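You operate a simulated robot arm through the tools that you are given. There is no shell and no other tool. Be economical: measure what you need, move in short steps, check, and stop when the job is done.

You are at the controls of a simulated two-armed robot. One attempt, no reset.

JOB
On the clear end of the test bench, fold the rag in half and then in half again.

The check looks at the end state, three seconds after you hand in, the way a careful person would. Anything else that was tipped, shoved, dropped, spilled or broken makes it a failure. Flat cloth is picked up by pressing the open fingertips on it (5 to 10 N) and closing them slowly along it; thin cloth reads only 2 to 8 mm in the jaws.

ROBOT AND FRAMES
Two 7-joint arms with two-finger parallel grippers on one trunk, on a base that drives. Base frame: it is fixed to the floor where the robot stands at the start and does not move with it; the origin is under the middle of the robot, x ahead of it, y to its left, z up; the surface under the hand at the start is at about z = 90. Readings come in cm, degrees, newtons and seconds.
The left shoulder is at the start at [5, 16.1, 117.3], the right one opposite. With the tool pointing down near the work surface each hand reaches from about 24 to 68 cm from the robot's upright axis, wherever it stands, measured 20 degrees to its own side. Places, roughly: clear end of the test bench [60, -20, 90]. Payload 3.43 kg a hand.
Tool frame (each hand has its own): the origin (TCP) lies between the finger pads and is the grasp point; the fingertips stand 3 cm ahead of it; z points along the fingers, y is the line along which they close. Largest opening 9.4 cm; finger width 2.8, thickness 1; the body of the gripper, 5 by 9.6 cm, starts 5.5 cm behind the TCP.
Orientation is that of the tool frame in the base frame, as a unit quaternion [w, x, y, z]. With the fingers straight down and closing along the base's y, the tool's x points along the base's -x, its y along +y and its z along -z.

CONTROLS
- The arms move only by the tool drive_tool. It takes "left_commands", "right_commands" or both (then of equal length, played together; a hand with none holds still); each is a list of rows, each a list of 7 numbers: the shift along the tool's x, y, z in mm, then the turn, a rotation vector about the tool's x, y, z in rad, then the finger opening in mm, from 0 to 94. In form: [[dx, dy, dz, wx, wy, wz, hand], ...]. A call has 1 to 10 rows; each row shifts and turns the commanded pose from where the row before left it, along the tool's axes as they then stand. A row lasts 0.2 s, in which the tool goes at most 5 cm and 8.6 degrees; a call with a longer step from one row to the next is refused whole, and so is a gripper value outside its range. Where a pose cannot be reached the arm comes as near as it can. A force on the tool above 40 N (or 10 N above the force at the start of the call, whichever is more), or a blocked arm, ends the call early, and 0.2 s more pass. The fingers move at their own pace (about 4.5 cm/s each) and stop on an object; they squeeze with about 28 N. The grip force told is the motor's: it shows also when the fingers shut on nothing. Time passes only in rows, and 0.2 s behind the last, so rows that do not move let the fingers close. The reply holds the time, the measured pose of the TCP, the force on the tool along the base axes, the opening and the grip force, in the units named above and with some noise, with the torque about the TCP (base axes, N m) and any sound that the robot's microphone picked up.
- Cameras (640 x 400 px; columns grow to the right, rows downward): "scene" is now at [11.77, -1.46, 129.76]; the picture's right is [-0.25, -0.97, 0.00], its down [-0.53, 0.14, -0.84] and it looks along [0.81, -0.21, -0.55] (base axes); focal length 285 px, centre (320, 200). "left" rides on the left gripper at [7.6, -1.4, -10.3] in its tool frame; the picture's right is [0.18, 0.98, 0.00], its down [-0.75, 0.14, -0.64] and it looks along [-0.63, 0.12, 0.77] (tool axes); focal length 243 px, centre (320, 200). "right" rides on the right gripper at [7.6, 1.4, -10.2] in its tool frame; the picture's right is [-0.18, 0.98, 0.00], its down [-0.75, -0.14, -0.64] and it looks along [-0.63, -0.12, 0.77] (tool axes); focal length 243 px, centre (320, 200). There is no depth. A picture from a camera that has moved, and an enlarged one, comes with that camera's place and axes in the base frame and with its lens. The place of the scene camera against the robot may be out by one fixed shift of up to 1.8 cm in any direction.
- get_image(camera): a new picture of that camera. The clock stands still meanwhile.
- lift_body(by): slides the trunk up (or, below 0, down) by that many cm; the arms and the scene camera ride with it, the base frame stays. It gives what a move gives, with no picture.
- roll_base(legs): drives the robot by 1 to 6 legs, each [ahead, left, turn to the left] in cm, cm and degrees, along the robot's own axes; the way and the turn of a leg run together, so that a leg with both is an arc; at most 150 cm and 180 degrees a leg. The arms and the cameras ride along, it lands a little off, and it stops where it bumps. It gives what a move gives.
- head_to(pan, tilt): turns the head with the scene camera to pan (to the left, within 80 degrees either way) and tilt (down, from -29 to 69), counted from straight ahead of the robot. It gives what a move gives.
- zoom(camera, box): a new picture of the part [left, top, right, bottom] of that camera's present view, enlarged. The clock stands still meanwhile.
- finish_job(): hands the job in; it is judged then, once.

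Work in short steps. Places have to be worked out from the pictures, the camera data and where the tool is seen: move nearer, look again, correct. Check each grasp and each placing, and mend what went wrong. You have 120 turns and 108 pictures in all, those below and enlarged ones among them. Open the grippers and draw the arms clear of the work before you hand the job in, unless the task says otherwise; then end with one line.

The tools are called after ">>>" by a JSON object that holds its "method" and its "body". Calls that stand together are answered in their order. drive_tool: Moves the arms, as the interface text tells. Its arguments: {"type":"object","properties":{"left_commands":{"type":"array"},"right_commands":{"type":"array"}},"required":[]} The other tools are called the same way: lift_body (by) slides the trunk up or down; roll_base (legs) drives the base; head_to (pan, tilt) turns the head that bears the scene camera; get_image (camera) takes a picture; zoom (camera, box) takes an enlarged picture of a part of a camera's view; finish_job () hands the job in.

At the start:

```text
time_s: 0.0
left_tool_pos: [40.65, 4.95, 114.34]
left_ee_rot: [0.0, 0.0, 1.0, 0.0]
left_force: [0.6, 0.4, -0.2]
left_ft_torque: [0.0, 0.04, 0.06]
left_finger_gap: 9.41
left_grasp_force: 0.1
right_tool_pos: [38.16, -29.78, 108.06]
right_ee_rot: [0.0, 0.0, 1.0, -0.001]
right_force: [-0.2, 0.4, -0.2]
right_ft_torque: [-0.01, -0.05, -0.01]
right_finger_gap: 9.42
right_grasp_force: 0.0
trunk travel left (down, up): [-20.0, 6.7]
robot x, y, heading: [0.2, -0.21, -0.1]
head pan, tilt: [-14.5, 33.0]
```

scene: 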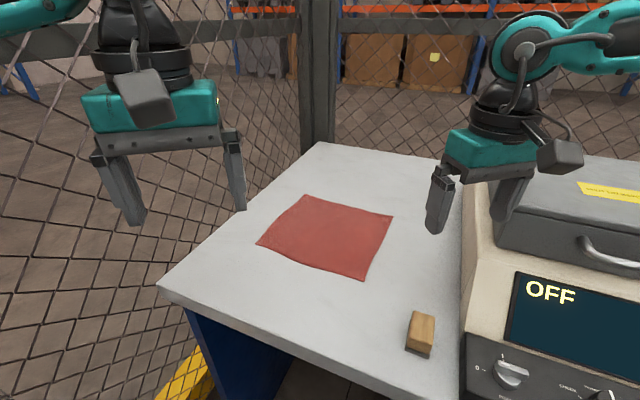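
right: 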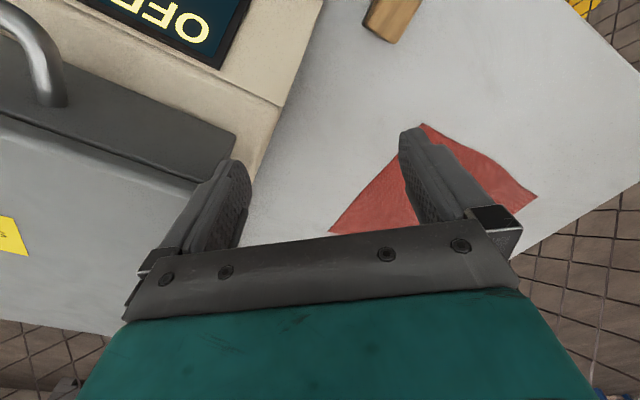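
left: 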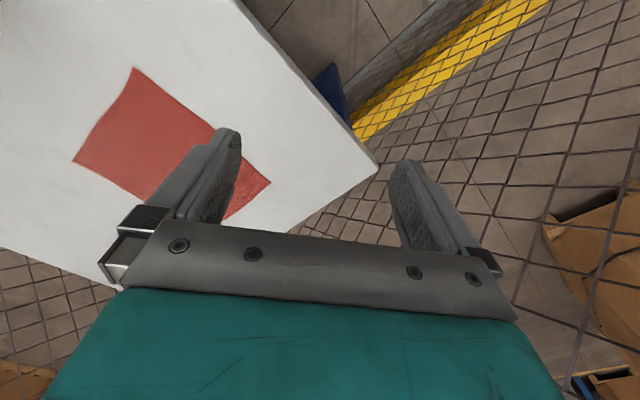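

The rag is a square about 22 cm on a side, centred near [58.6, -15.7], with corners near A(73.5,-13.7), B(60,-31.6), C(43,-17.4) and D(58,0). A is out of reach from here. I'll look around before moving the base.

>>> {"method": "head_to", "body": {"pan": 40, "tilt": 55}}

>>> {"method": "get_image", "body": {"camera": "scene"}}

>>> {"method": "head_to", "body": {"pan": -40, "tilt": 55}}

>>> {"method": "get_image", "body": {"camera": "scene"}}

```text
time_s: 1.2
left_tool_pos: [40.63, 4.95, 114.39]
left_ee_rot: [0.0, 0.001, 1.0, -0.001]
left_force: [0.3, -0.5, 0.8]
left_ft_torque: [0.02, -0.03, 0.03]
left_finger_gap: 9.4
left_grasp_force: 0.1
right_tool_pos: [37.95, -29.78, 108.21]
right_ee_rot: [0.0, 0.0, 1.0, 0.0]
right_force: [-0.3, -0.2, 0.2]
right_ft_torque: [0.0, -0.03, 0.03]
right_finger_gap: 9.39
right_grasp_force: 0.1
trunk travel left (down, up): [-20.0, 6.7]
robot x, y, heading: [0.33, -0.07, 0.4]
head pan, tilt: [40.0, 55.0]
```

```text
104 pictures are left
camera scene: at [8.67, 5.4, 126.64], right [0.64, -0.77, 0.0], down [-0.63, -0.53, -0.57], along [0.44, 0.37, -0.82], focal length 285 px, centre (320, 200)
```

scene: 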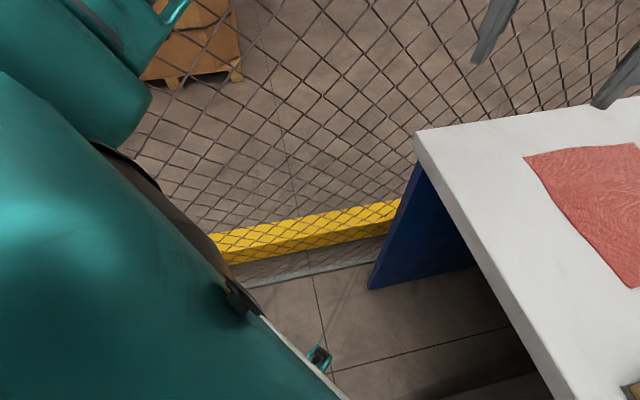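

```text
time_s: 2.8
left_tool_pos: [40.74, 4.97, 114.41]
left_ee_rot: [0.0, 0.001, 1.0, -0.001]
left_force: [-0.6, 0.4, 0.3]
left_ft_torque: [0.01, 0.0, 0.0]
left_finger_gap: 9.39
left_grasp_force: 0.0
right_tool_pos: [38.12, -29.78, 108.15]
right_ee_rot: [0.0, 0.0, 1.0, 0.0]
right_force: [0.1, 0.3, -0.1]
right_ft_torque: [-0.02, -0.02, -0.02]
right_finger_gap: 9.41
right_grasp_force: 0.1
trunk travel left (down, up): [-20.0, 6.7]
robot x, y, heading: [-0.32, 0.02, 0.1]
head pan, tilt: [-40.0, 55.0]
```

```text
103 pictures are left
camera scene: at [8.67, -3.86, 126.63], right [-0.64, -0.77, 0.0], down [-0.63, 0.53, -0.57], along [0.44, -0.37, -0.82], focal length 285 px, centre (320, 200)
```

scene: 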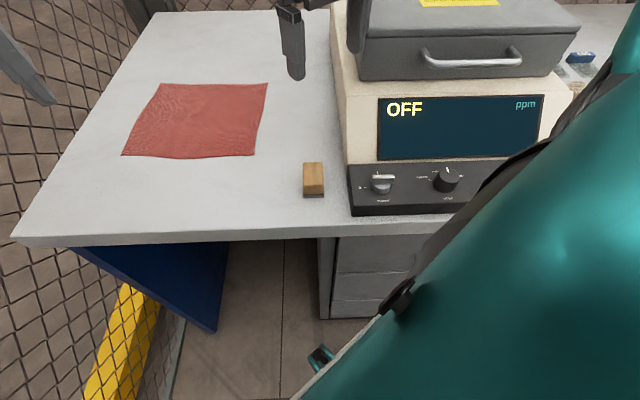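

Under the left part of the bench it's open, and the fence is about 15 cm beyond the bench. The analyzer is to the right. I'll tuck the right hand up and in and raise the trunk, then turn about -30° and shift so the rag is squarely in reach.

>>> {"method": "drive_tool", "body": {"left_commands": [[0, 15, -10, 0, 0, 0, 94], [0, 15, -10, 0, 0, 0, 94], [0, 15, -10, 0, 0, 0, 94], [0, 15, 0, 0, 0, 0, 94], [0, 0, 0, 0, 0, 0, 94]], "right_commands": [[0, 30, -30, 0, 0, 0, 94], [0, 40, -25, 0, 0, 0, 94], [0, 40, -25, 0, 0, 0, 94], [0, 40, -20, 0, 0, 0, 94], [0, 0, 0, 0, 0, 0, 94]]}}

>>> {"method": "lift_body", "body": {"by": 6.5}}

>>> {"method": "roll_base", "body": {"legs": [[0, 0, -30]]}}

>>> {"method": "head_to", "body": {"pan": 0, "tilt": 50}}

>>> {"method": "get_image", "body": {"camera": "scene"}}

```text
time_s: 4.0
left_tool_pos: [40.34, 10.3, 117.64]
left_ee_rot: [0.003, 0.001, 1.0, 0.004]
left_force: [0.3, 0.3, -0.5]
left_ft_torque: [0.01, 0.01, -0.02]
left_finger_gap: 9.41
left_grasp_force: 0.1
right_tool_pos: [37.87, -15.27, 118.44]
right_ee_rot: [0.003, 0.001, 1.0, 0.004]
right_force: [-0.8, -0.1, -0.7]
right_ft_torque: [0.0, 0.01, 0.01]
right_finger_gap: 9.39
right_grasp_force: 0.0
trunk travel left (down, up): [-20.0, 6.7]
robot x, y, heading: [0.05, -0.02, -0.2]
head pan, tilt: [-40.0, 55.0]
```

```text
time_s: 5.0
left_tool_pos: [40.0, 10.48, 124.28]
left_ee_rot: [0.004, 0.0, 1.0, 0.002]
left_force: [0.9, 0.3, -0.5]
left_ft_torque: [0.01, -0.02, 0.0]
left_finger_gap: 9.41
left_grasp_force: 0.0
right_tool_pos: [37.45, -15.29, 124.98]
right_ee_rot: [0.002, 0.0, 1.0, 0.003]
right_force: [0.1, -0.2, -0.1]
right_ft_torque: [0.02, -0.01, -0.02]
right_finger_gap: 9.38
right_grasp_force: 0.0
trunk travel left (down, up): [-26.5, 0.2]
robot x, y, heading: [0.17, -0.06, 0.0]
head pan, tilt: [-40.0, 55.0]
```

```text
time_s: 6.9
left_tool_pos: [40.62, -10.66, 123.95]
left_ee_rot: [0.0, 0.258, 0.966, -0.001]
left_force: [0.7, 0.0, 0.4]
left_ft_torque: [-0.01, 0.06, 0.0]
left_finger_gap: 9.38
left_grasp_force: 0.0
right_tool_pos: [25.67, -31.69, 124.86]
right_ee_rot: [0.0, 0.258, 0.966, 0.0]
right_force: [-0.7, -0.1, 0.4]
right_ft_torque: [0.0, 0.02, 0.0]
right_finger_gap: 9.41
right_grasp_force: 0.1
trunk travel left (down, up): [-26.5, 0.2]
robot x, y, heading: [0.15, 0.05, -29.7]
head pan, tilt: [-40.0, 55.0]
```

```text
time_s: 7.9
left_tool_pos: [40.68, -10.78, 123.94]
left_ee_rot: [-0.001, 0.259, 0.966, 0.0]
left_force: [-0.5, -0.2, -0.4]
left_ft_torque: [0.01, 0.01, 0.0]
left_finger_gap: 9.39
left_grasp_force: 0.0
right_tool_pos: [25.64, -31.72, 124.77]
right_ee_rot: [-0.001, 0.258, 0.966, 0.0]
right_force: [0.3, 0.5, 0.2]
right_ft_torque: [0.0, 0.0, -0.02]
right_finger_gap: 9.4
right_grasp_force: 0.0
trunk travel left (down, up): [-26.5, 0.2]
robot x, y, heading: [-0.3, 0.15, -29.5]
head pan, tilt: [0.0, 50.0]
```

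```text
102 pictures are left
camera scene: at [9.28, -5.07, 133.78], right [-0.5, -0.87, 0.0], down [-0.66, 0.38, -0.64], along [0.56, -0.32, -0.77], focal length 285 px, centre (320, 200)
```

scene: 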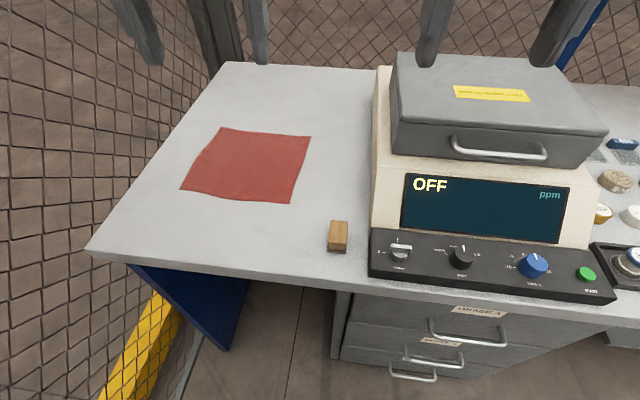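

The turn is done and clear. Next I'll shift left 12 cm and forward 6 cm.

>>> {"method": "roll_base", "body": {"legs": [[0, 12, 0], [6, 0, 0]]}}

>>> {"method": "get_image", "body": {"camera": "scene"}}

>>> {"method": "head_to", "body": {"pan": 45, "tilt": 30}}

>>> {"method": "get_image", "body": {"camera": "scene"}}

```text
time_s: 9.4
left_tool_pos: [42.9, -4.92, 123.96]
left_ee_rot: [0.001, 0.271, 0.962, 0.01]
left_force: [0.8, -0.4, -0.9]
left_ft_torque: [0.01, 0.04, -0.02]
left_finger_gap: 9.38
left_grasp_force: 0.0
right_tool_pos: [28.55, -25.17, 124.93]
right_ee_rot: [0.005, 0.26, 0.966, 0.004]
right_force: [-1.2, -0.2, -0.2]
right_ft_torque: [0.02, 0.0, -0.04]
right_finger_gap: 9.37
right_grasp_force: 0.2
trunk travel left (down, up): [-26.5, 0.2]
robot x, y, heading: [4.26, 7.42, -29.8]
head pan, tilt: [0.0, 50.0]
stopped in leg 1: the robot was blocked; the commanded pose is now the measured one
```

```text
101 pictures are left
camera scene: at [12.2, 1.56, 133.91], right [-0.5, -0.86, -0.01], down [-0.66, 0.39, -0.65], along [0.56, -0.32, -0.76], focal length 285 px, centre (320, 200)
```

scene: 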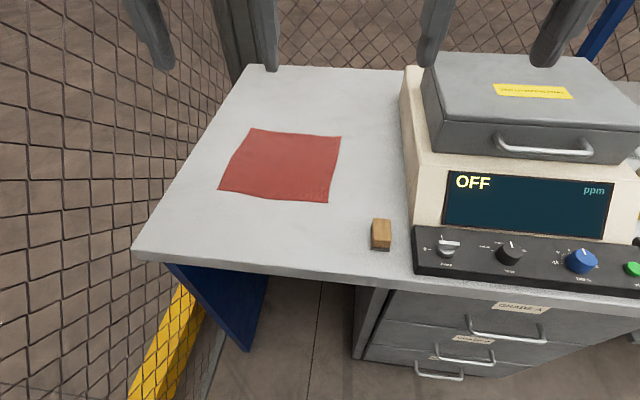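

```text
time_s: 10.5
left_tool_pos: [43.09, -4.83, 123.77]
left_ee_rot: [-0.001, 0.271, 0.962, 0.01]
left_force: [0.1, -0.2, 1.1]
left_ft_torque: [0.01, 0.01, -0.02]
left_finger_gap: 9.41
left_grasp_force: 0.1
right_tool_pos: [28.56, -25.18, 124.78]
right_ee_rot: [0.004, 0.259, 0.966, 0.006]
right_force: [-0.6, 0.3, 0.0]
right_ft_torque: [0.05, -0.01, 0.0]
right_finger_gap: 9.37
right_grasp_force: 0.2
trunk travel left (down, up): [-26.5, 0.2]
robot x, y, heading: [3.99, 7.43, -30.0]
head pan, tilt: [45.0, 30.0]
```

```text
100 pictures are left
camera scene: at [14.28, 7.61, 136.88], right [0.26, -0.97, -0.01], down [-0.47, -0.12, -0.87], along [0.84, 0.23, -0.49], focal length 285 px, centre (320, 200)
```

scene: 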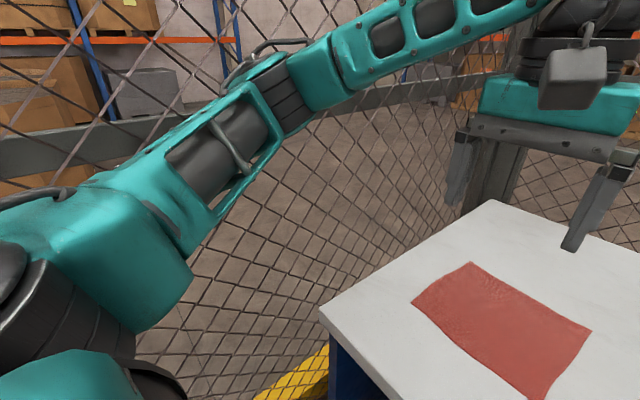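

The left elbow touched the fence and the base stopped. I'll back off to the right a little, then drive forward instead.

>>> {"method": "roll_base", "body": {"legs": [[0, -1.5, 0], [8, 0, 0]]}}

>>> {"method": "head_to", "body": {"pan": 10, "tilt": 50}}

>>> {"method": "get_image", "body": {"camera": "scene"}}

```text
time_s: 12.2
left_tool_pos: [46.37, -7.95, 123.42]
left_ee_rot: [-0.002, 0.294, 0.955, 0.028]
left_force: [1.3, 0.1, 0.2]
left_ft_torque: [0.01, 0.01, -0.03]
left_finger_gap: 9.4
left_grasp_force: 0.0
right_tool_pos: [33.98, -26.73, 125.12]
right_ee_rot: [0.012, 0.253, 0.967, 0.012]
right_force: [-0.5, -1.2, 0.4]
right_ft_torque: [0.08, 0.01, -0.02]
right_finger_gap: 9.4
right_grasp_force: 0.0
trunk travel left (down, up): [-26.5, 0.2]
robot x, y, heading: [10.78, 6.25, -29.5]
head pan, tilt: [45.0, 30.0]
stopped in leg 2: the robot was blocked; the commanded pose is now the measured one
```

```text
time_s: 13.2
left_tool_pos: [46.45, -7.79, 123.34]
left_ee_rot: [-0.002, 0.295, 0.955, 0.028]
left_force: [-0.8, -0.3, 0.5]
left_ft_torque: [0.0, 0.02, 0.0]
left_finger_gap: 9.36
left_grasp_force: 0.1
right_tool_pos: [34.32, -26.71, 124.92]
right_ee_rot: [0.012, 0.252, 0.967, 0.013]
right_force: [-0.8, 0.0, 0.2]
right_ft_torque: [-0.03, 0.01, 0.03]
right_finger_gap: 9.4
right_grasp_force: 0.1
trunk travel left (down, up): [-26.5, 0.2]
robot x, y, heading: [11.26, 6.36, -29.3]
head pan, tilt: [10.0, 50.0]
```

```text
99 pictures are left
camera scene: at [17.91, 0.8, 133.98], right [-0.33, -0.94, -0.03], down [-0.7, 0.26, -0.66], along [0.63, -0.2, -0.75], focal length 285 px, centre (320, 200)
```

scene: 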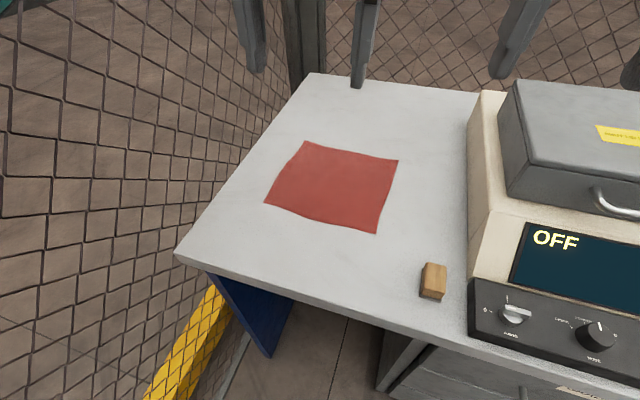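

It's blocked again, and the camera roll suggests the body is pressing on something, probably the elbow on the fence. I'll ease off to the right.

>>> {"method": "roll_base", "body": {"legs": [[-1, -3, 0]]}}

>>> {"method": "head_to", "body": {"pan": 45, "tilt": 30}}

>>> {"method": "get_image", "body": {"camera": "scene"}}

>>> {"method": "head_to", "body": {"pan": 0, "tilt": 69}}

>>> {"method": "get_image", "body": {"camera": "scene"}}

```text
time_s: 14.0
left_tool_pos: [46.0, -8.01, 123.39]
left_ee_rot: [0.002, 0.304, 0.952, 0.026]
left_force: [0.6, 0.0, -0.1]
left_ft_torque: [-0.01, 0.0, 0.01]
left_finger_gap: 9.39
left_grasp_force: 0.0
right_tool_pos: [34.6, -26.16, 124.88]
right_ee_rot: [0.01, 0.251, 0.968, 0.007]
right_force: [0.1, 0.1, -0.2]
right_ft_torque: [0.0, 0.02, -0.01]
right_finger_gap: 9.38
right_grasp_force: 0.1
trunk travel left (down, up): [-26.5, 0.2]
robot x, y, heading: [10.31, 6.05, -29.0]
head pan, tilt: [10.0, 50.0]
stopped in leg 1: the robot was blocked; the commanded pose is now the measured one
```

```text
time_s: 15.0
left_tool_pos: [45.97, -7.88, 123.39]
left_ee_rot: [0.002, 0.305, 0.952, 0.026]
left_force: [0.0, -0.7, -0.5]
left_ft_torque: [0.0, -0.03, -0.01]
left_finger_gap: 9.38
left_grasp_force: 0.1
right_tool_pos: [34.5, -26.35, 124.9]
right_ee_rot: [0.009, 0.251, 0.968, 0.009]
right_force: [1.0, 0.2, 0.4]
right_ft_torque: [0.01, 0.02, -0.03]
right_finger_gap: 9.41
right_grasp_force: 0.1
trunk travel left (down, up): [-26.5, 0.2]
robot x, y, heading: [10.8, 6.19, -29.3]
head pan, tilt: [45.0, 30.0]
```

```text
98 pictures are left
camera scene: at [19.66, 6.24, 136.96], right [0.27, -0.96, -0.01], down [-0.46, -0.13, -0.88], along [0.84, 0.24, -0.48], focal length 285 px, centre (320, 200)
```

scene: 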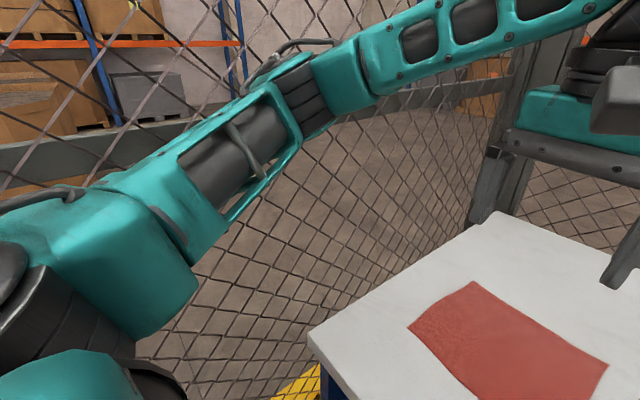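

```text
time_s: 16.1
left_tool_pos: [46.02, -7.96, 123.41]
left_ee_rot: [0.003, 0.306, 0.952, 0.026]
left_force: [0.0, -0.1, -0.5]
left_ft_torque: [-0.01, -0.01, -0.01]
left_finger_gap: 9.39
left_grasp_force: 0.1
right_tool_pos: [34.66, -26.12, 124.99]
right_ee_rot: [0.009, 0.251, 0.968, 0.008]
right_force: [0.5, 0.7, 0.3]
right_ft_torque: [-0.01, 0.04, 0.0]
right_finger_gap: 9.37
right_grasp_force: 0.1
trunk travel left (down, up): [-26.5, 0.2]
robot x, y, heading: [10.73, 6.24, -29.1]
head pan, tilt: [0.0, 68.8]
```

```text
97 pictures are left
camera scene: at [15.98, 1.11, 131.68], right [-0.49, -0.87, -0.02], down [-0.81, 0.46, -0.37], along [0.34, -0.16, -0.93], focal length 285 px, centre (320, 200)
```

scene: 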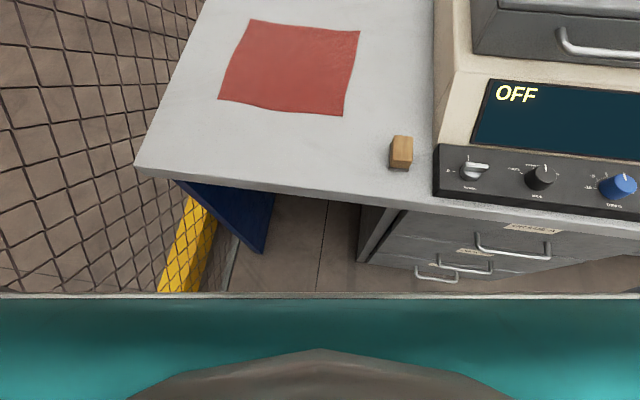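

The left hand has been pushed inward about 5 cm, so the elbow is pinned on the fence. Extending the left hand forward should bring the elbow in.

>>> {"method": "drive_tool", "body": {"left_commands": [[-20, 0, 0, 0, 0, 0, 94], [-20, 0, 0, 0, 0, 0, 94], [-20, 0, 0, 0, 0, 0, 94], [-20, 0, 0, 0, 0, 0, 94], [-20, 0, 0, 0, 0, 0, 94], [0, 0, 0, 0, 0, 0, 94]]}}

>>> {"method": "roll_base", "body": {"legs": [[0, -3, 0]]}}

>>> {"method": "head_to", "body": {"pan": 45, "tilt": 30}}

>>> {"method": "get_image", "body": {"camera": "scene"}}

```text
time_s: 17.5
left_tool_pos: [56.55, -12.27, 122.74]
left_ee_rot: [-0.009, 0.302, 0.953, 0.017]
left_force: [0.1, -1.5, 0.5]
left_ft_torque: [-0.02, -0.01, 0.02]
left_finger_gap: 9.43
left_grasp_force: 0.0
right_tool_pos: [36.72, -25.19, 124.85]
right_ee_rot: [0.001, 0.25, 0.968, -0.001]
right_force: [-0.5, 0.3, 0.1]
right_ft_torque: [-0.02, -0.02, 0.02]
right_finger_gap: 9.37
right_grasp_force: 0.1
trunk travel left (down, up): [-26.5, 0.2]
robot x, y, heading: [10.72, 6.45, -29.2]
head pan, tilt: [0.0, 68.8]
```

```text
time_s: 18.2
left_tool_pos: [56.26, -12.25, 122.56]
left_ee_rot: [-0.009, 0.3, 0.954, 0.016]
left_force: [0.1, -0.2, -0.1]
left_ft_torque: [-0.02, -0.02, -0.02]
left_finger_gap: 9.42
left_grasp_force: 0.0
right_tool_pos: [36.62, -25.1, 124.84]
right_ee_rot: [0.001, 0.249, 0.968, 0.0]
right_force: [0.1, -0.4, 0.1]
right_ft_torque: [-0.01, 0.0, -0.01]
right_finger_gap: 9.4
right_grasp_force: 0.0
trunk travel left (down, up): [-26.5, 0.2]
robot x, y, heading: [10.09, 6.28, -28.9]
head pan, tilt: [0.0, 68.8]
stopped in leg 1: the robot was blocked; the commanded pose is now the measured one
```

```text
time_s: 19.3
left_tool_pos: [56.47, -12.32, 122.72]
left_ee_rot: [-0.009, 0.301, 0.954, 0.017]
left_force: [-0.7, -0.3, -0.4]
left_ft_torque: [-0.02, 0.04, 0.05]
left_finger_gap: 9.4
left_grasp_force: 0.1
right_tool_pos: [36.65, -25.09, 124.92]
right_ee_rot: [0.002, 0.249, 0.968, 0.0]
right_force: [-0.1, 0.8, -0.3]
right_ft_torque: [0.0, 0.0, 0.01]
right_finger_gap: 9.41
right_grasp_force: 0.1
trunk travel left (down, up): [-26.5, 0.2]
robot x, y, heading: [10.13, 6.38, -28.9]
head pan, tilt: [45.0, 30.0]
```

```text
96 pictures are left
camera scene: at [21.83, 7.55, 136.73], right [0.28, -0.96, 0.0], down [-0.48, -0.14, -0.87], along [0.83, 0.24, -0.5], focal length 285 px, centre (320, 200)
```

scene: 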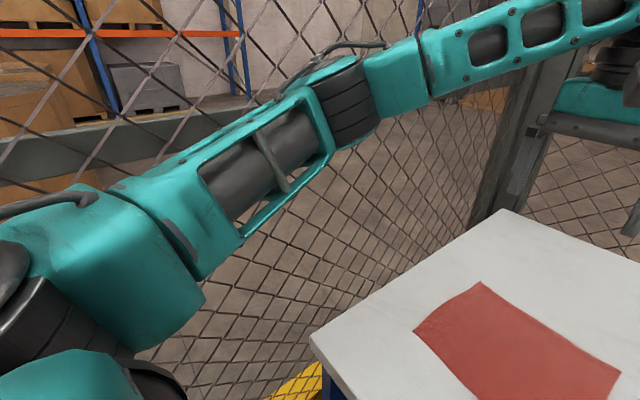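

The elbow is free now. The base seems to sit against the drawer unit, and I'd like slightly more reach, so I'll try forward-left a little and then check what I can reach.

>>> {"method": "roll_base", "body": {"legs": [[3, 0.5, 0]]}}

>>> {"method": "lift_body", "body": {"by": -5}}

>>> {"method": "head_to", "body": {"pan": 5, "tilt": 50}}

>>> {"method": "get_image", "body": {"camera": "scene"}}

```text
time_s: 20.2
left_tool_pos: [58.59, -11.25, 122.7]
left_ee_rot: [-0.007, 0.299, 0.954, 0.017]
left_force: [0.2, 0.5, 0.1]
left_ft_torque: [-0.09, -0.02, 0.04]
left_finger_gap: 9.4
left_grasp_force: 0.2
right_tool_pos: [38.93, -24.03, 124.87]
right_ee_rot: [0.003, 0.249, 0.969, 0.001]
right_force: [0.5, 0.0, -0.4]
right_ft_torque: [-0.04, 0.03, 0.02]
right_finger_gap: 9.41
right_grasp_force: 0.1
trunk travel left (down, up): [-26.5, 0.2]
robot x, y, heading: [12.78, 7.1, -28.5]
head pan, tilt: [45.0, 30.0]
```

```text
time_s: 21.1
left_tool_pos: [58.71, -11.29, 117.54]
left_ee_rot: [-0.01, 0.298, 0.954, 0.018]
left_force: [0.2, 0.8, 0.3]
left_ft_torque: [-0.04, -0.01, 0.02]
left_finger_gap: 9.39
left_grasp_force: 0.0
right_tool_pos: [38.89, -24.04, 119.78]
right_ee_rot: [0.001, 0.249, 0.968, 0.002]
right_force: [-1.1, -0.7, 0.7]
right_ft_torque: [0.0, 0.01, 0.02]
right_finger_gap: 9.4
right_grasp_force: 0.0
trunk travel left (down, up): [-21.5, 5.2]
robot x, y, heading: [13.13, 7.83, -28.7]
head pan, tilt: [45.0, 30.0]
```

```text
time_s: 22.2
left_tool_pos: [58.75, -11.34, 117.65]
left_ee_rot: [-0.008, 0.299, 0.954, 0.019]
left_force: [0.6, 0.5, 0.1]
left_ft_torque: [-0.02, 0.01, 0.02]
left_finger_gap: 9.42
left_grasp_force: 0.1
right_tool_pos: [38.94, -23.99, 119.76]
right_ee_rot: [0.001, 0.249, 0.969, 0.001]
right_force: [0.6, -0.3, -0.2]
right_ft_torque: [0.01, 0.01, 0.01]
right_finger_gap: 9.41
right_grasp_force: 0.1
trunk travel left (down, up): [-21.5, 5.2]
robot x, y, heading: [12.62, 7.58, -28.8]
head pan, tilt: [5.0, 50.0]
```

```text
95 pictures are left
camera scene: at [22.47, 2.89, 128.79], right [-0.4, -0.92, 0.0], down [-0.7, 0.31, -0.64], along [0.59, -0.26, -0.77], focal length 285 px, centre (320, 200)
```

scene: 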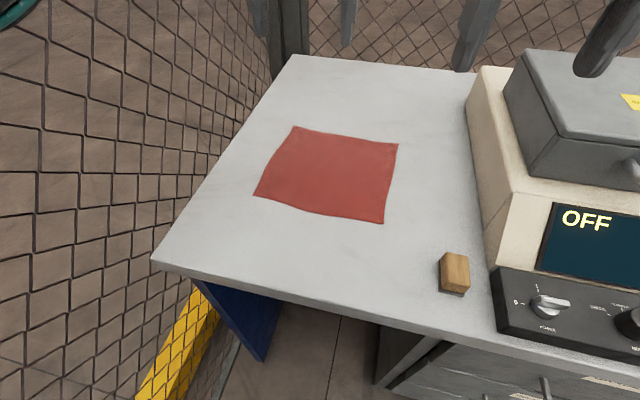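

The corners agree with before: A(74.5,-13.4), B(59.6,-31.6), C(43.2,-17.9), D(58,0.2). I'll line both hands up with the rag, closing along edge CD, bring them above the grasp spots near C and D, and look.

>>> {"method": "drive_tool", "body": {"left_commands": [[0, 0, 0, 0.034, -0.023, 0.079, 60], [0, 0, 0, 0, 0, 0, 40], [13, 11, 30, 0, 0, 0, 40], [13, 11, 30, 0, 0, 0, 40], [13, 11, 30, 0, 0, 0, 40], [13, 11, 30, 0, 0, 0, 40], [13, 11, 26, 0, 0, 0, 40], [0, 0, 0, 0, 0, 0, 40]], "right_commands": [[0, 0, 0, 0, 0, 0.09, 60], [0, 0, 0, 0, 0, 0.093, 40], [-1, 21, 34, 0, 0, 0, 40], [-1, 21, 34, 0, 0, 0, 40], [-2, 21, 34, 0, 0, 0, 40], [-2, 21, 34, 0, 0, 0, 40], [-2, 20, 32, 0, 0, 0, 40], [0, 0, 0, 0, 0, 0, 40]]}}

>>> {"method": "get_image", "body": {"camera": "scene"}}

>>> {"method": "get_image", "body": {"camera": "left"}}

>>> {"method": "get_image", "body": {"camera": "right"}}

```text
time_s: 23.7
left_tool_pos: [48.58, -11.4, 106.86]
left_ee_rot: [0.03, 0.426, 0.904, 0.01]
left_force: [1.6, 0.0, -1.1]
left_ft_torque: [0.01, 0.07, -0.02]
left_finger_gap: 4.01
left_grasp_force: 0.0
right_tool_pos: [38.72, -22.48, 105.47]
right_ee_rot: [0.015, 0.339, 0.94, 0.019]
right_force: [-0.5, -0.9, -0.9]
right_ft_torque: [0.08, 0.0, -0.02]
right_finger_gap: 4.0
right_grasp_force: 0.0
right hand out of reach, approached as far as the arm can: row 5, 6, 7
trunk travel left (down, up): [-21.5, 5.2]
robot x, y, heading: [12.2, 7.16, -28.6]
head pan, tilt: [5.0, 50.0]
stopped in row 7 (left hand): the arm was blocked; the commanded pose is now the measured one
```

```text
94 pictures are left
camera scene: at [18.37, 0.41, 128.86], right [-0.41, -0.91, -0.04], down [-0.68, 0.33, -0.66], along [0.61, -0.24, -0.75], focal length 285 px, centre (320, 200)
```

scene: 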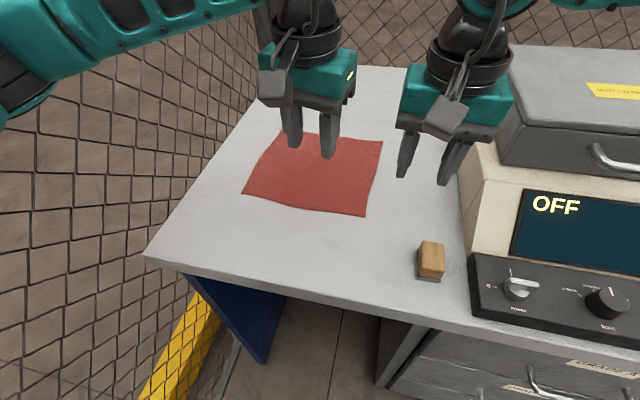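

```text
93 pictures are left
camera left: at [42.03, -6.39, 116.56], right [0.64, 0.77, 0.03], down [0.55, -0.49, 0.68], along [0.54, -0.42, -0.73], focal length 243 px, centre (320, 200)
```

left: 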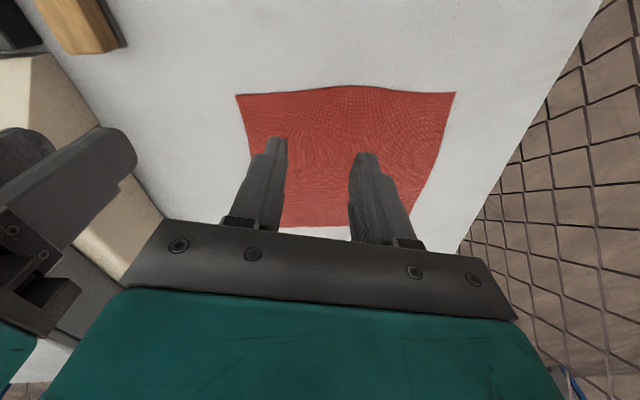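

```text
92 pictures are left
camera right: at [33.32, -16.77, 115.55], right [0.77, 0.64, 0.05], down [0.46, -0.61, 0.65], along [0.44, -0.47, -0.76], focal length 243 px, centre (320, 200)
```

right: 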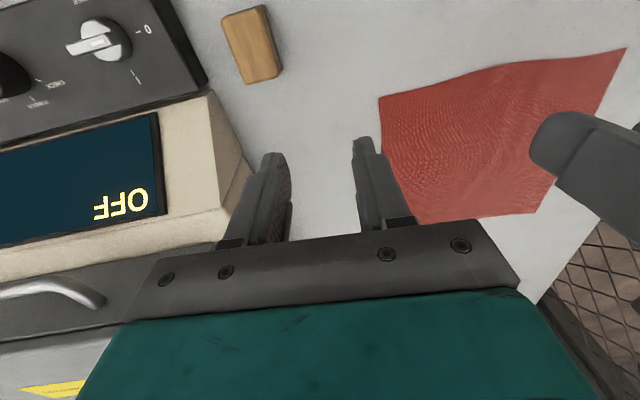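

The left elbow is pushing the fence and tilting the robot, so I'm too far left. I'll lift both hands with the left extended, raise the trunk, back out, shift right and come in again.

>>> {"method": "drive_tool", "body": {"left_commands": [[-15, -5, -25, 0, 0, 0, 40], [-15, -5, -25, 0, 0, 0, 40], [-15, -5, -25, 0, 0, 0, 40], [-15, -5, -25, 0, 0, 0, 40], [-15, 0, -20, 0, 0, 0, 40], [0, 0, 0, 0, 0, 0, 40]], "right_commands": [[0, 0, -30, 0, 0, 0, 40], [0, 0, -30, 0, 0, 0, 40], [0, 0, -30, 0, 0, 0, 40], [0, 0, -30, 0, 0, 0, 40], [0, 0, -20, 0, 0, 0, 40], [0, 0, 0, 0, 0, 0, 40]]}}

>>> {"method": "lift_body", "body": {"by": 5}}

>>> {"method": "roll_base", "body": {"legs": [[-9, 0, 0]]}}

>>> {"method": "get_image", "body": {"camera": "scene"}}

```text
time_s: 25.1
left_tool_pos: [55.71, -14.98, 117.61]
left_ee_rot: [0.012, 0.412, 0.911, -0.009]
left_force: [-0.2, -0.9, -0.8]
left_ft_torque: [-0.02, 0.0, -0.01]
left_finger_gap: 4.0
left_grasp_force: 0.1
right_tool_pos: [41.61, -21.0, 118.36]
right_ee_rot: [0.001, 0.337, 0.942, 0.001]
right_force: [0.9, 0.4, 0.3]
right_ft_torque: [-0.02, 0.02, -0.03]
right_finger_gap: 3.97
right_grasp_force: 0.0
right hand out of reach, approached as far as the arm can: row 5
trunk travel left (down, up): [-21.5, 5.2]
robot x, y, heading: [12.79, 7.44, -28.9]
head pan, tilt: [5.0, 50.0]
```

```text
time_s: 26.0
left_tool_pos: [55.73, -15.09, 122.65]
left_ee_rot: [0.011, 0.412, 0.911, -0.008]
left_force: [-0.1, -1.1, -1.4]
left_ft_torque: [0.01, 0.05, 0.01]
left_finger_gap: 4.05
left_grasp_force: 0.0
right_tool_pos: [41.7, -20.99, 123.11]
right_ee_rot: [0.001, 0.338, 0.941, 0.001]
right_force: [-0.1, 0.4, -0.6]
right_ft_torque: [0.0, -0.01, -0.03]
right_finger_gap: 3.99
right_grasp_force: 0.0
trunk travel left (down, up): [-26.5, 0.2]
robot x, y, heading: [12.68, 7.1, -28.8]
head pan, tilt: [5.0, 50.0]
```

```text
time_s: 27.1
left_tool_pos: [47.72, -10.69, 122.57]
left_ee_rot: [0.011, 0.413, 0.911, -0.009]
left_force: [-1.0, 0.1, -0.1]
left_ft_torque: [-0.04, -0.05, 0.0]
left_finger_gap: 3.99
left_grasp_force: 0.1
right_tool_pos: [33.84, -16.72, 123.16]
right_ee_rot: [0.003, 0.337, 0.942, 0.001]
right_force: [-0.3, -0.3, -0.5]
right_ft_torque: [0.01, -0.01, 0.01]
right_finger_gap: 4.02
right_grasp_force: 0.0
trunk travel left (down, up): [-26.5, 0.2]
robot x, y, heading: [4.96, 11.33, -29.0]
head pan, tilt: [5.0, 50.0]
```

```text
91 pictures are left
camera scene: at [14.5, 7.28, 133.79], right [-0.41, -0.91, 0.0], down [-0.7, 0.31, -0.64], along [0.59, -0.26, -0.77], focal length 285 px, centre (320, 200)
```

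scene: 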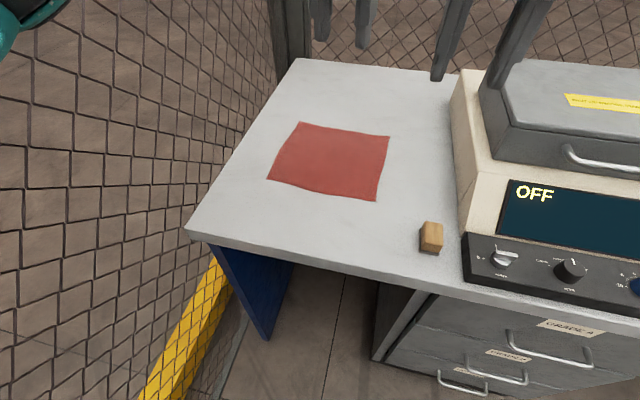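

The robot is level and free, at about (5, 11.3). I'll shift 11 cm right, then drive 8 cm forward.

>>> {"method": "roll_base", "body": {"legs": [[0, -11, 0], [8, 0, 0]]}}

>>> {"method": "get_image", "body": {"camera": "scene"}}

```text
time_s: 29.4
left_tool_pos: [46.03, -20.89, 122.54]
left_ee_rot: [0.011, 0.408, 0.913, -0.009]
left_force: [-1.2, -0.4, 0.9]
left_ft_torque: [-0.03, -0.06, 0.01]
left_finger_gap: 4.0
left_grasp_force: 0.1
right_tool_pos: [32.11, -27.03, 123.22]
right_ee_rot: [0.0, 0.335, 0.942, 0.001]
right_force: [-0.3, -0.1, 0.3]
right_ft_torque: [-0.04, -0.03, 0.0]
right_finger_gap: 4.0
right_grasp_force: 0.1
trunk travel left (down, up): [-26.5, 0.2]
robot x, y, heading: [2.81, 0.89, -28.6]
head pan, tilt: [5.0, 50.0]
stopped in leg 2: the robot was blocked; the commanded pose is now the measured one
```

```text
90 pictures are left
camera scene: at [12.5, -3.12, 133.82], right [-0.4, -0.92, 0.0], down [-0.7, 0.3, -0.64], along [0.59, -0.26, -0.76], focal length 285 px, centre (320, 200)
```

scene: 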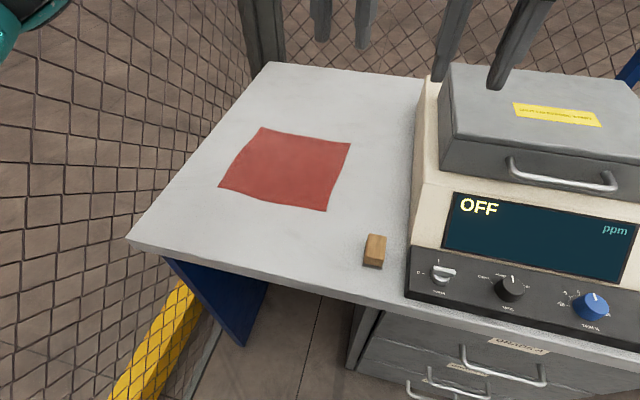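

The drawers block the base at about (2.8, 0.9). Instead I'll drag the rag about 10 cm toward the near edge, which puts everything in reach. First I'll back off a touch and turn slightly left, then bring the hands over corners C and D.

>>> {"method": "roll_base", "body": {"legs": [[-1, 0, 0], [0, 0, 6]]}}

>>> {"method": "lift_body", "body": {"by": -5}}

```text
time_s: 30.7
left_tool_pos: [47.44, -15.86, 122.5]
left_ee_rot: [0.011, 0.359, 0.933, -0.009]
left_force: [0.1, 0.5, -0.4]
left_ft_torque: [-0.04, 0.0, -0.01]
left_finger_gap: 3.99
left_grasp_force: 0.1
right_tool_pos: [34.06, -23.46, 123.2]
right_ee_rot: [0.0, 0.285, 0.959, 0.001]
right_force: [0.8, -0.5, 1.0]
right_ft_torque: [0.01, -0.04, -0.03]
right_finger_gap: 3.98
right_grasp_force: 0.1
trunk travel left (down, up): [-26.5, 0.2]
robot x, y, heading: [2.16, 1.16, -22.4]
head pan, tilt: [5.0, 50.0]
```

```text
time_s: 31.6
left_tool_pos: [47.39, -16.07, 117.46]
left_ee_rot: [0.01, 0.36, 0.933, -0.007]
left_force: [0.4, 0.6, 0.9]
left_ft_torque: [-0.02, 0.03, 0.0]
left_finger_gap: 3.96
left_grasp_force: 0.0
right_tool_pos: [33.99, -23.54, 118.02]
right_ee_rot: [0.0, 0.285, 0.959, 0.001]
right_force: [-0.3, 0.4, -0.2]
right_ft_torque: [0.01, 0.03, -0.05]
right_finger_gap: 4.03
right_grasp_force: 0.1
trunk travel left (down, up): [-21.5, 5.2]
robot x, y, heading: [2.21, 1.35, -22.5]
head pan, tilt: [5.0, 50.0]
```

Moving both hands above the C and D grasp spots at z≈102.

>>> {"method": "drive_tool", "body": {"left_commands": [[0, 20, 10, 0, 0, -0.05, 40], [1, 29, 29, 0, 0, 0, 40], [2, 29, 29, 0, 0, 0, 40], [2, 29, 29, 0, 0, 0, 40], [2, 29, 29, 0, 0, 0, 40], [2, 28, 29, 0, 0, 0, 40], [0, 0, 0, 0, 0, 0, 40]], "right_commands": [[0, 0, 10, 0, 0, 0.108, 40], [-10, 26, 30, 0, 0, 0, 40], [-10, 26, 30, 0, 0, 0, 40], [-10, 26, 30, 0, 0, 0, 40], [-10, 26, 30, 0, 0, 0, 40], [-9, 27, 30, 0, 0, 0, 40], [0, 0, 0, 0, 0, 0, 40]]}}

>>> {"method": "get_image", "body": {"camera": "scene"}}

>>> {"method": "get_image", "body": {"camera": "left"}}

>>> {"method": "get_image", "body": {"camera": "right"}}

```text
time_s: 33.2
left_tool_pos: [57.51, -3.31, 102.02]
left_ee_rot: [0.011, 0.337, 0.941, -0.007]
left_force: [-0.4, -0.5, -0.9]
left_ft_torque: [0.02, 0.0, -0.01]
left_finger_gap: 3.97
left_grasp_force: 0.0
right_tool_pos: [36.34, -25.16, 105.98]
right_ee_rot: [0.0, 0.337, 0.942, 0.003]
right_force: [0.4, 0.6, 0.7]
right_ft_torque: [0.03, 0.01, 0.03]
right_finger_gap: 3.99
right_grasp_force: 0.2
right hand out of reach, approached as far as the arm can: row 2, 3, 4, 5, 6
trunk travel left (down, up): [-21.5, 5.2]
robot x, y, heading: [2.23, 1.11, -22.3]
head pan, tilt: [5.0, 50.0]
```

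```text
89 pictures are left
camera scene: at [12.18, -2.0, 128.79], right [-0.3, -0.95, 0.0], down [-0.73, 0.23, -0.64], along [0.61, -0.19, -0.77], focal length 285 px, centre (320, 200)
```

scene: 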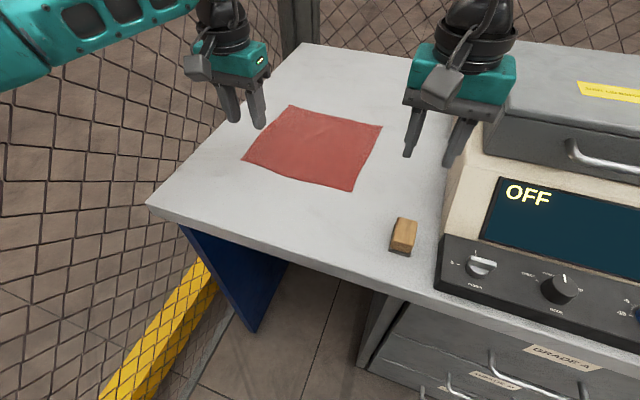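

```text
88 pictures are left
camera left: at [50.59, 0.56, 111.99], right [0.48, 0.88, -0.01], down [0.66, -0.36, 0.66], along [0.57, -0.32, -0.75], focal length 243 px, centre (320, 200)
```

left: 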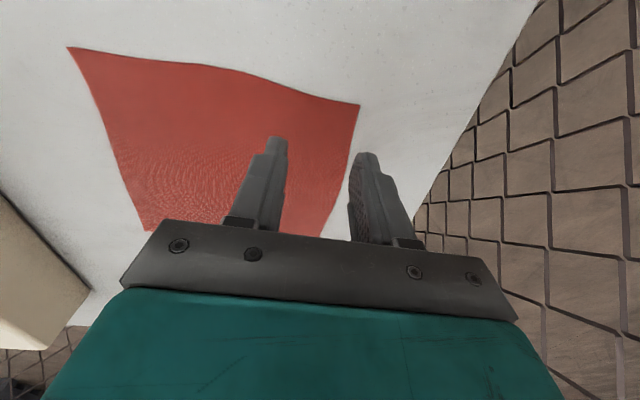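

```text
87 pictures are left
camera right: at [31.39, -19.19, 116.15], right [0.77, 0.64, 0.0], down [0.49, -0.59, 0.64], along [0.42, -0.49, -0.77], focal length 243 px, centre (320, 200)
```

right: 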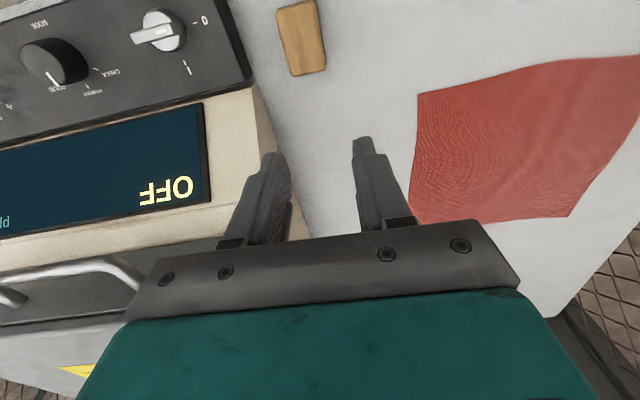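

The left hand reaches D, but the right can't cross inward in this orientation. I'll shift the base left 4 cm and turn the right hand so it grips corner C diagonally, closing along base y.

>>> {"method": "roll_base", "body": {"legs": [[0, 4, 0]]}}

>>> {"method": "drive_tool", "body": {"right_commands": [[0, 0, 0, 0, 0, -0.13, 40], [0, 0, 0, 0, 0, -0.13, 40], [0, 0, 0, 0, 0, -0.13, 40], [0, 0, 0, 0, 0, -0.13, 40], [0, 0, 0, 0, 0, -0.13, 40], [0, 0, 0, 0, 0, -0.12, 40], [0, 0, 0, 0, 0, 0, 40]]}}

```text
time_s: 33.9
left_tool_pos: [57.19, -3.31, 101.92]
left_ee_rot: [0.009, 0.341, 0.94, -0.007]
left_force: [-0.3, -0.1, 0.6]
left_ft_torque: [0.05, 0.0, -0.05]
left_finger_gap: 3.99
left_grasp_force: 0.1
right_tool_pos: [36.23, -24.83, 105.96]
right_ee_rot: [0.002, 0.337, 0.941, 0.004]
right_force: [-0.7, 0.7, -0.3]
right_ft_torque: [0.02, 0.0, -0.02]
right_finger_gap: 4.01
right_grasp_force: 0.1
trunk travel left (down, up): [-21.5, 5.2]
robot x, y, heading: [2.36, 1.53, -22.7]
head pan, tilt: [5.0, 50.0]
stopped in leg 1: the robot was blocked; the commanded pose is now the measured one
```

```text
time_s: 35.5
left_tool_pos: [57.24, -3.39, 101.87]
left_ee_rot: [0.008, 0.339, 0.941, -0.005]
left_force: [-0.7, 0.0, 0.8]
left_ft_torque: [0.0, 0.0, -0.05]
left_finger_gap: 3.98
left_grasp_force: 0.1
right_tool_pos: [36.29, -24.81, 106.05]
right_ee_rot: [0.003, -0.043, 0.999, 0.002]
right_force: [-0.4, 0.3, -0.3]
right_ft_torque: [0.02, -0.01, 0.01]
right_finger_gap: 3.98
right_grasp_force: 0.1
trunk travel left (down, up): [-21.5, 5.2]
robot x, y, heading: [2.45, 1.67, -22.3]
head pan, tilt: [5.0, 50.0]
```

The base is blocked to the left; I'll check where the left elbow stands relative to the fence.

>>> {"method": "head_to", "body": {"pan": 55, "tilt": 35}}

>>> {"method": "get_image", "body": {"camera": "scene"}}

```text
time_s: 36.7
left_tool_pos: [57.32, -3.25, 101.8]
left_ee_rot: [0.008, 0.34, 0.94, -0.006]
left_force: [0.2, 0.0, 0.0]
left_ft_torque: [0.03, 0.02, -0.02]
left_finger_gap: 3.99
left_grasp_force: 0.1
right_tool_pos: [36.46, -24.93, 106.08]
right_ee_rot: [0.003, -0.042, 0.999, 0.002]
right_force: [-0.1, 0.3, 0.7]
right_ft_torque: [0.0, 0.0, 0.02]
right_finger_gap: 3.99
right_grasp_force: 0.1
trunk travel left (down, up): [-21.5, 5.2]
robot x, y, heading: [2.1, 1.96, -22.2]
head pan, tilt: [55.0, 35.0]
```

```text
86 pictures are left
camera scene: at [12.16, 5.25, 131.0], right [0.54, -0.84, 0.0], down [-0.48, -0.31, -0.82], along [0.69, 0.44, -0.57], focal length 285 px, centre (320, 200)
```

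scene: 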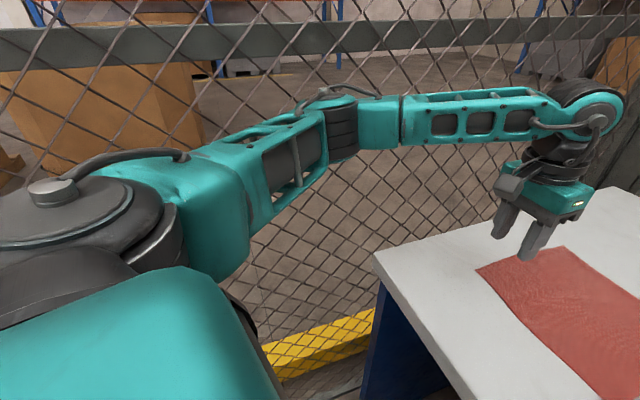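

The left elbow is right at the fence, so the base can't go further left. I'll test how far the right hand reaches in its new orientation by moving above C.

>>> {"method": "drive_tool", "body": {"right_commands": [[-26, 16, 8, 0, 0, 0, 40], [-26, 16, 8, 0, 0, 0, 40], [-26, 16, 7, 0, 0, 0, 40], [-26, 16, 7, 0, 0, 0, 40], [0, 0, 0, 0, 0, 0, 40]]}}

>>> {"method": "head_to", "body": {"pan": 5, "tilt": 50}}

>>> {"method": "get_image", "body": {"camera": "scene"}}

>>> {"method": "get_image", "body": {"camera": "right"}}

```text
time_s: 37.9
left_tool_pos: [57.27, -3.3, 101.76]
left_ee_rot: [0.009, 0.341, 0.94, -0.006]
left_force: [-0.9, -0.7, -0.7]
left_ft_torque: [0.03, 0.0, 0.01]
left_finger_gap: 3.99
left_grasp_force: 0.1
right_tool_pos: [36.88, -25.33, 105.38]
right_ee_rot: [0.003, -0.042, 0.999, 0.004]
right_force: [0.6, -0.3, -0.1]
right_ft_torque: [-0.01, -0.02, 0.01]
right_finger_gap: 4.02
right_grasp_force: 0.1
right hand out of reach, approached as far as the arm can: row 1, 2, 3, 4
trunk travel left (down, up): [-21.5, 5.2]
robot x, y, heading: [2.0, 1.76, -22.6]
head pan, tilt: [55.0, 35.0]
```

```text
time_s: 39.1
left_tool_pos: [57.23, -3.29, 101.95]
left_ee_rot: [0.008, 0.34, 0.941, -0.006]
left_force: [-0.4, -0.9, 0.2]
left_ft_torque: [0.02, 0.01, 0.0]
left_finger_gap: 3.99
left_grasp_force: 0.1
right_tool_pos: [36.77, -25.4, 105.44]
right_ee_rot: [0.003, -0.041, 0.999, 0.003]
right_force: [0.2, 0.0, -0.1]
right_ft_torque: [0.0, -0.01, -0.02]
right_finger_gap: 4.02
right_grasp_force: 0.0
trunk travel left (down, up): [-21.5, 5.2]
robot x, y, heading: [2.41, 1.96, -22.4]
head pan, tilt: [5.0, 50.0]
```

```text
85 pictures are left
camera scene: at [12.1, -1.78, 128.8], right [-0.3, -0.95, 0.0], down [-0.73, 0.23, -0.64], along [0.62, -0.19, -0.76], focal length 285 px, centre (320, 200)
```

scene: 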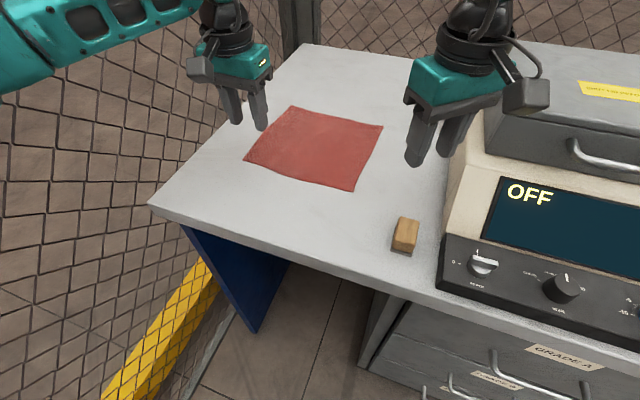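

```text
84 pictures are left
camera right: at [29.06, -24.69, 115.62], right [0.1, 0.99, 0.01], down [0.76, -0.08, 0.65], along [0.64, -0.06, -0.76], focal length 243 px, centre (320, 200)
```

right: 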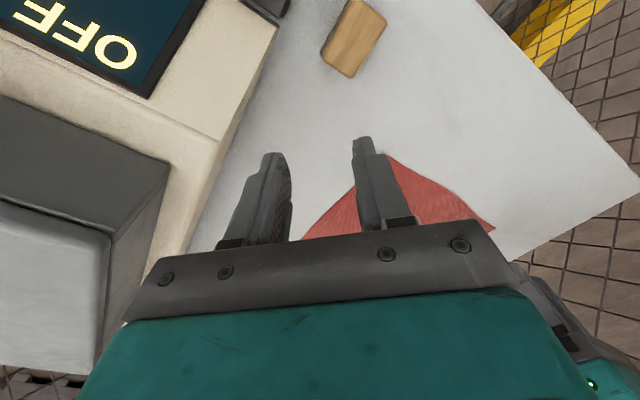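

The right hand didn't move at all, so one of its joints is probably at a limit. I'll test a small forward move in the robot's own direction, slightly upward.

>>> {"method": "drive_tool", "body": {"right_commands": [[-18, -9, -10, 0, 0, 0, 40], [-18, -9, -10, 0, 0, 0, 40], [0, 0, 0, 0, 0, 0, 40]]}}

```text
time_s: 39.9
left_tool_pos: [57.33, -3.27, 101.89]
left_ee_rot: [0.008, 0.34, 0.94, -0.006]
left_force: [0.7, -0.8, -0.1]
left_ft_torque: [0.03, 0.01, -0.03]
left_finger_gap: 3.99
left_grasp_force: 0.0
right_tool_pos: [39.09, -28.03, 107.63]
right_ee_rot: [0.003, -0.041, 0.999, 0.005]
right_force: [0.5, 0.0, -1.7]
right_ft_torque: [0.04, 0.03, -0.01]
right_finger_gap: 3.99
right_grasp_force: 0.0
right hand out of reach, approached as far as the arm can: row 1, 2
trunk travel left (down, up): [-21.5, 5.2]
robot x, y, heading: [2.12, 1.83, -22.2]
head pan, tilt: [5.0, 50.0]
```

The right arm slides along some joint limit. I'll look at its configuration.

>>> {"method": "head_to", "body": {"pan": -50, "tilt": 35}}

>>> {"method": "get_image", "body": {"camera": "scene"}}

```text
time_s: 41.1
left_tool_pos: [57.26, -3.2, 101.82]
left_ee_rot: [0.008, 0.34, 0.94, -0.006]
left_force: [0.1, 0.1, 0.4]
left_ft_torque: [-0.03, -0.01, 0.0]
left_finger_gap: 3.98
left_grasp_force: 0.1
right_tool_pos: [39.12, -27.99, 107.42]
right_ee_rot: [0.003, -0.042, 0.999, 0.003]
right_force: [0.7, 0.4, 0.3]
right_ft_torque: [0.0, 0.03, 0.02]
right_finger_gap: 4.02
right_grasp_force: 0.0
trunk travel left (down, up): [-21.5, 5.2]
robot x, y, heading: [2.29, 1.73, -22.7]
head pan, tilt: [-50.0, 35.0]
```

```text
83 pictures are left
camera scene: at [7.41, -7.88, 130.93], right [-0.95, -0.3, 0.0], down [-0.17, 0.55, -0.82], along [0.25, -0.78, -0.58], focal length 285 px, centre (320, 200)
```

scene: 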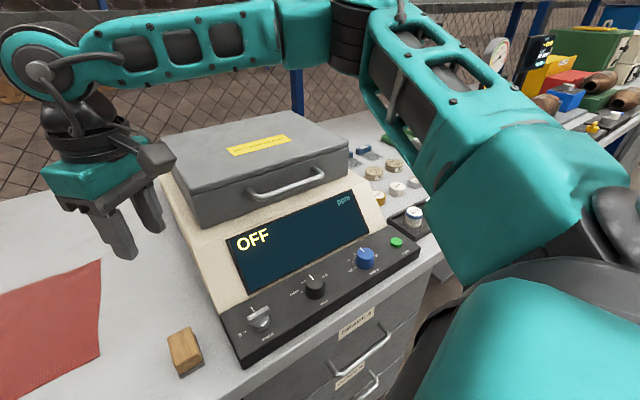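

I'll raise the right hand and move inward from there to see whether the limit lifts.

>>> {"method": "drive_tool", "body": {"right_commands": [[0, 0, -30, 0, 0, 0, 40], [0, 0, -30, 0, 0, 0, 40], [0, 0, -30, 0, 0, 0, 40], [-5, 25, -10, 0, 0, 0, 40], [-5, 25, 0, 0, 0, 0, 40], [-5, 25, 0, 0, 0, 0, 40], [0, 0, 0, 0, 0, 0, 40]]}}

```text
time_s: 42.7
left_tool_pos: [57.28, -3.26, 101.86]
left_ee_rot: [0.009, 0.339, 0.941, -0.006]
left_force: [-0.6, 0.0, 0.0]
left_ft_torque: [-0.01, -0.01, 0.0]
left_finger_gap: 4.02
left_grasp_force: 0.1
right_tool_pos: [34.74, -24.02, 117.56]
right_ee_rot: [0.002, -0.042, 0.999, 0.004]
right_force: [0.4, 0.6, 0.8]
right_ft_torque: [0.03, 0.0, -0.02]
right_finger_gap: 3.98
right_grasp_force: 0.2
right hand out of reach, approached as far as the arm can: row 3, 4, 5, 6
trunk travel left (down, up): [-21.5, 5.2]
robot x, y, heading: [2.23, 1.59, -22.3]
head pan, tilt: [-50.0, 35.0]
```

The readings fit the right elbow being stuck at about (31,-40) in the robot frame. I'll raise the trunk for clearance over the analyzer, extend the right arm straight ahead to open the elbow, then swing it inward.

>>> {"method": "lift_body", "body": {"by": 5}}

>>> {"method": "drive_tool", "body": {"right_commands": [[-10, -25, -5, 0, 0, 0, 40], [-25, -25, 0, 0, 0, 0, 40], [-30, -15, 0, 0, 0, 0, 40], [-30, -12, 0, 0, 0, 0, 40], [-30, -12, 0, 0, 0, 0, 40], [-30, -12, 0, 0, 0, 0, 40], [-30, -12, 0, 0, 0, 0, 40], [0, 0, 0, 0, 0, 0, 40]]}}

```text
time_s: 43.7
left_tool_pos: [57.34, -3.26, 106.91]
left_ee_rot: [0.01, 0.339, 0.941, -0.005]
left_force: [0.3, 1.2, -0.8]
left_ft_torque: [-0.01, -0.01, 0.01]
left_finger_gap: 4.03
left_grasp_force: 0.1
right_tool_pos: [34.76, -24.03, 122.48]
right_ee_rot: [0.002, -0.041, 0.999, 0.004]
right_force: [-0.3, -0.2, 0.0]
right_ft_torque: [-0.02, 0.0, -0.02]
right_finger_gap: 3.99
right_grasp_force: 0.0
trunk travel left (down, up): [-26.5, 0.2]
robot x, y, heading: [1.92, 1.49, -22.2]
head pan, tilt: [-50.0, 35.0]
```

```text
time_s: 45.5
left_tool_pos: [57.17, -3.33, 106.95]
left_ee_rot: [0.009, 0.34, 0.94, -0.006]
left_force: [0.7, -0.6, -0.7]
left_ft_torque: [0.0, 0.02, -0.01]
left_finger_gap: 3.99
left_grasp_force: 0.1
right_tool_pos: [39.47, -30.29, 122.67]
right_ee_rot: [0.005, -0.042, 0.999, 0.004]
right_force: [0.2, -0.2, -0.1]
right_ft_torque: [0.0, -0.01, 0.02]
right_finger_gap: 4.0
right_grasp_force: 0.0
right hand out of reach, approached as far as the arm can: row 3, 4, 5, 6, 7
trunk travel left (down, up): [-26.5, 0.2]
robot x, y, heading: [2.24, 1.53, -22.2]
head pan, tilt: [-50.0, 35.0]
```

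The commanded pose may have run ahead of the actual one. I'll send one backward row to see whether the hand responds.

>>> {"method": "drive_tool", "body": {"right_commands": [[40, 0, 0, 0, 0, 0, 40], [0, 0, 0, 0, 0, 0, 40]]}}

```text
time_s: 46.1
left_tool_pos: [57.21, -3.31, 106.78]
left_ee_rot: [0.009, 0.34, 0.941, -0.007]
left_force: [-0.4, -0.1, 0.9]
left_ft_torque: [0.02, 0.02, 0.01]
left_finger_gap: 3.97
left_grasp_force: 0.0
right_tool_pos: [35.54, -30.81, 122.63]
right_ee_rot: [0.002, -0.041, 0.999, 0.004]
right_force: [-0.3, 0.4, 0.2]
right_ft_torque: [-0.03, 0.0, 0.03]
right_finger_gap: 3.97
right_grasp_force: 0.2
trunk travel left (down, up): [-26.5, 0.2]
robot x, y, heading: [2.38, 1.55, -22.4]
head pan, tilt: [-50.0, 35.0]
```

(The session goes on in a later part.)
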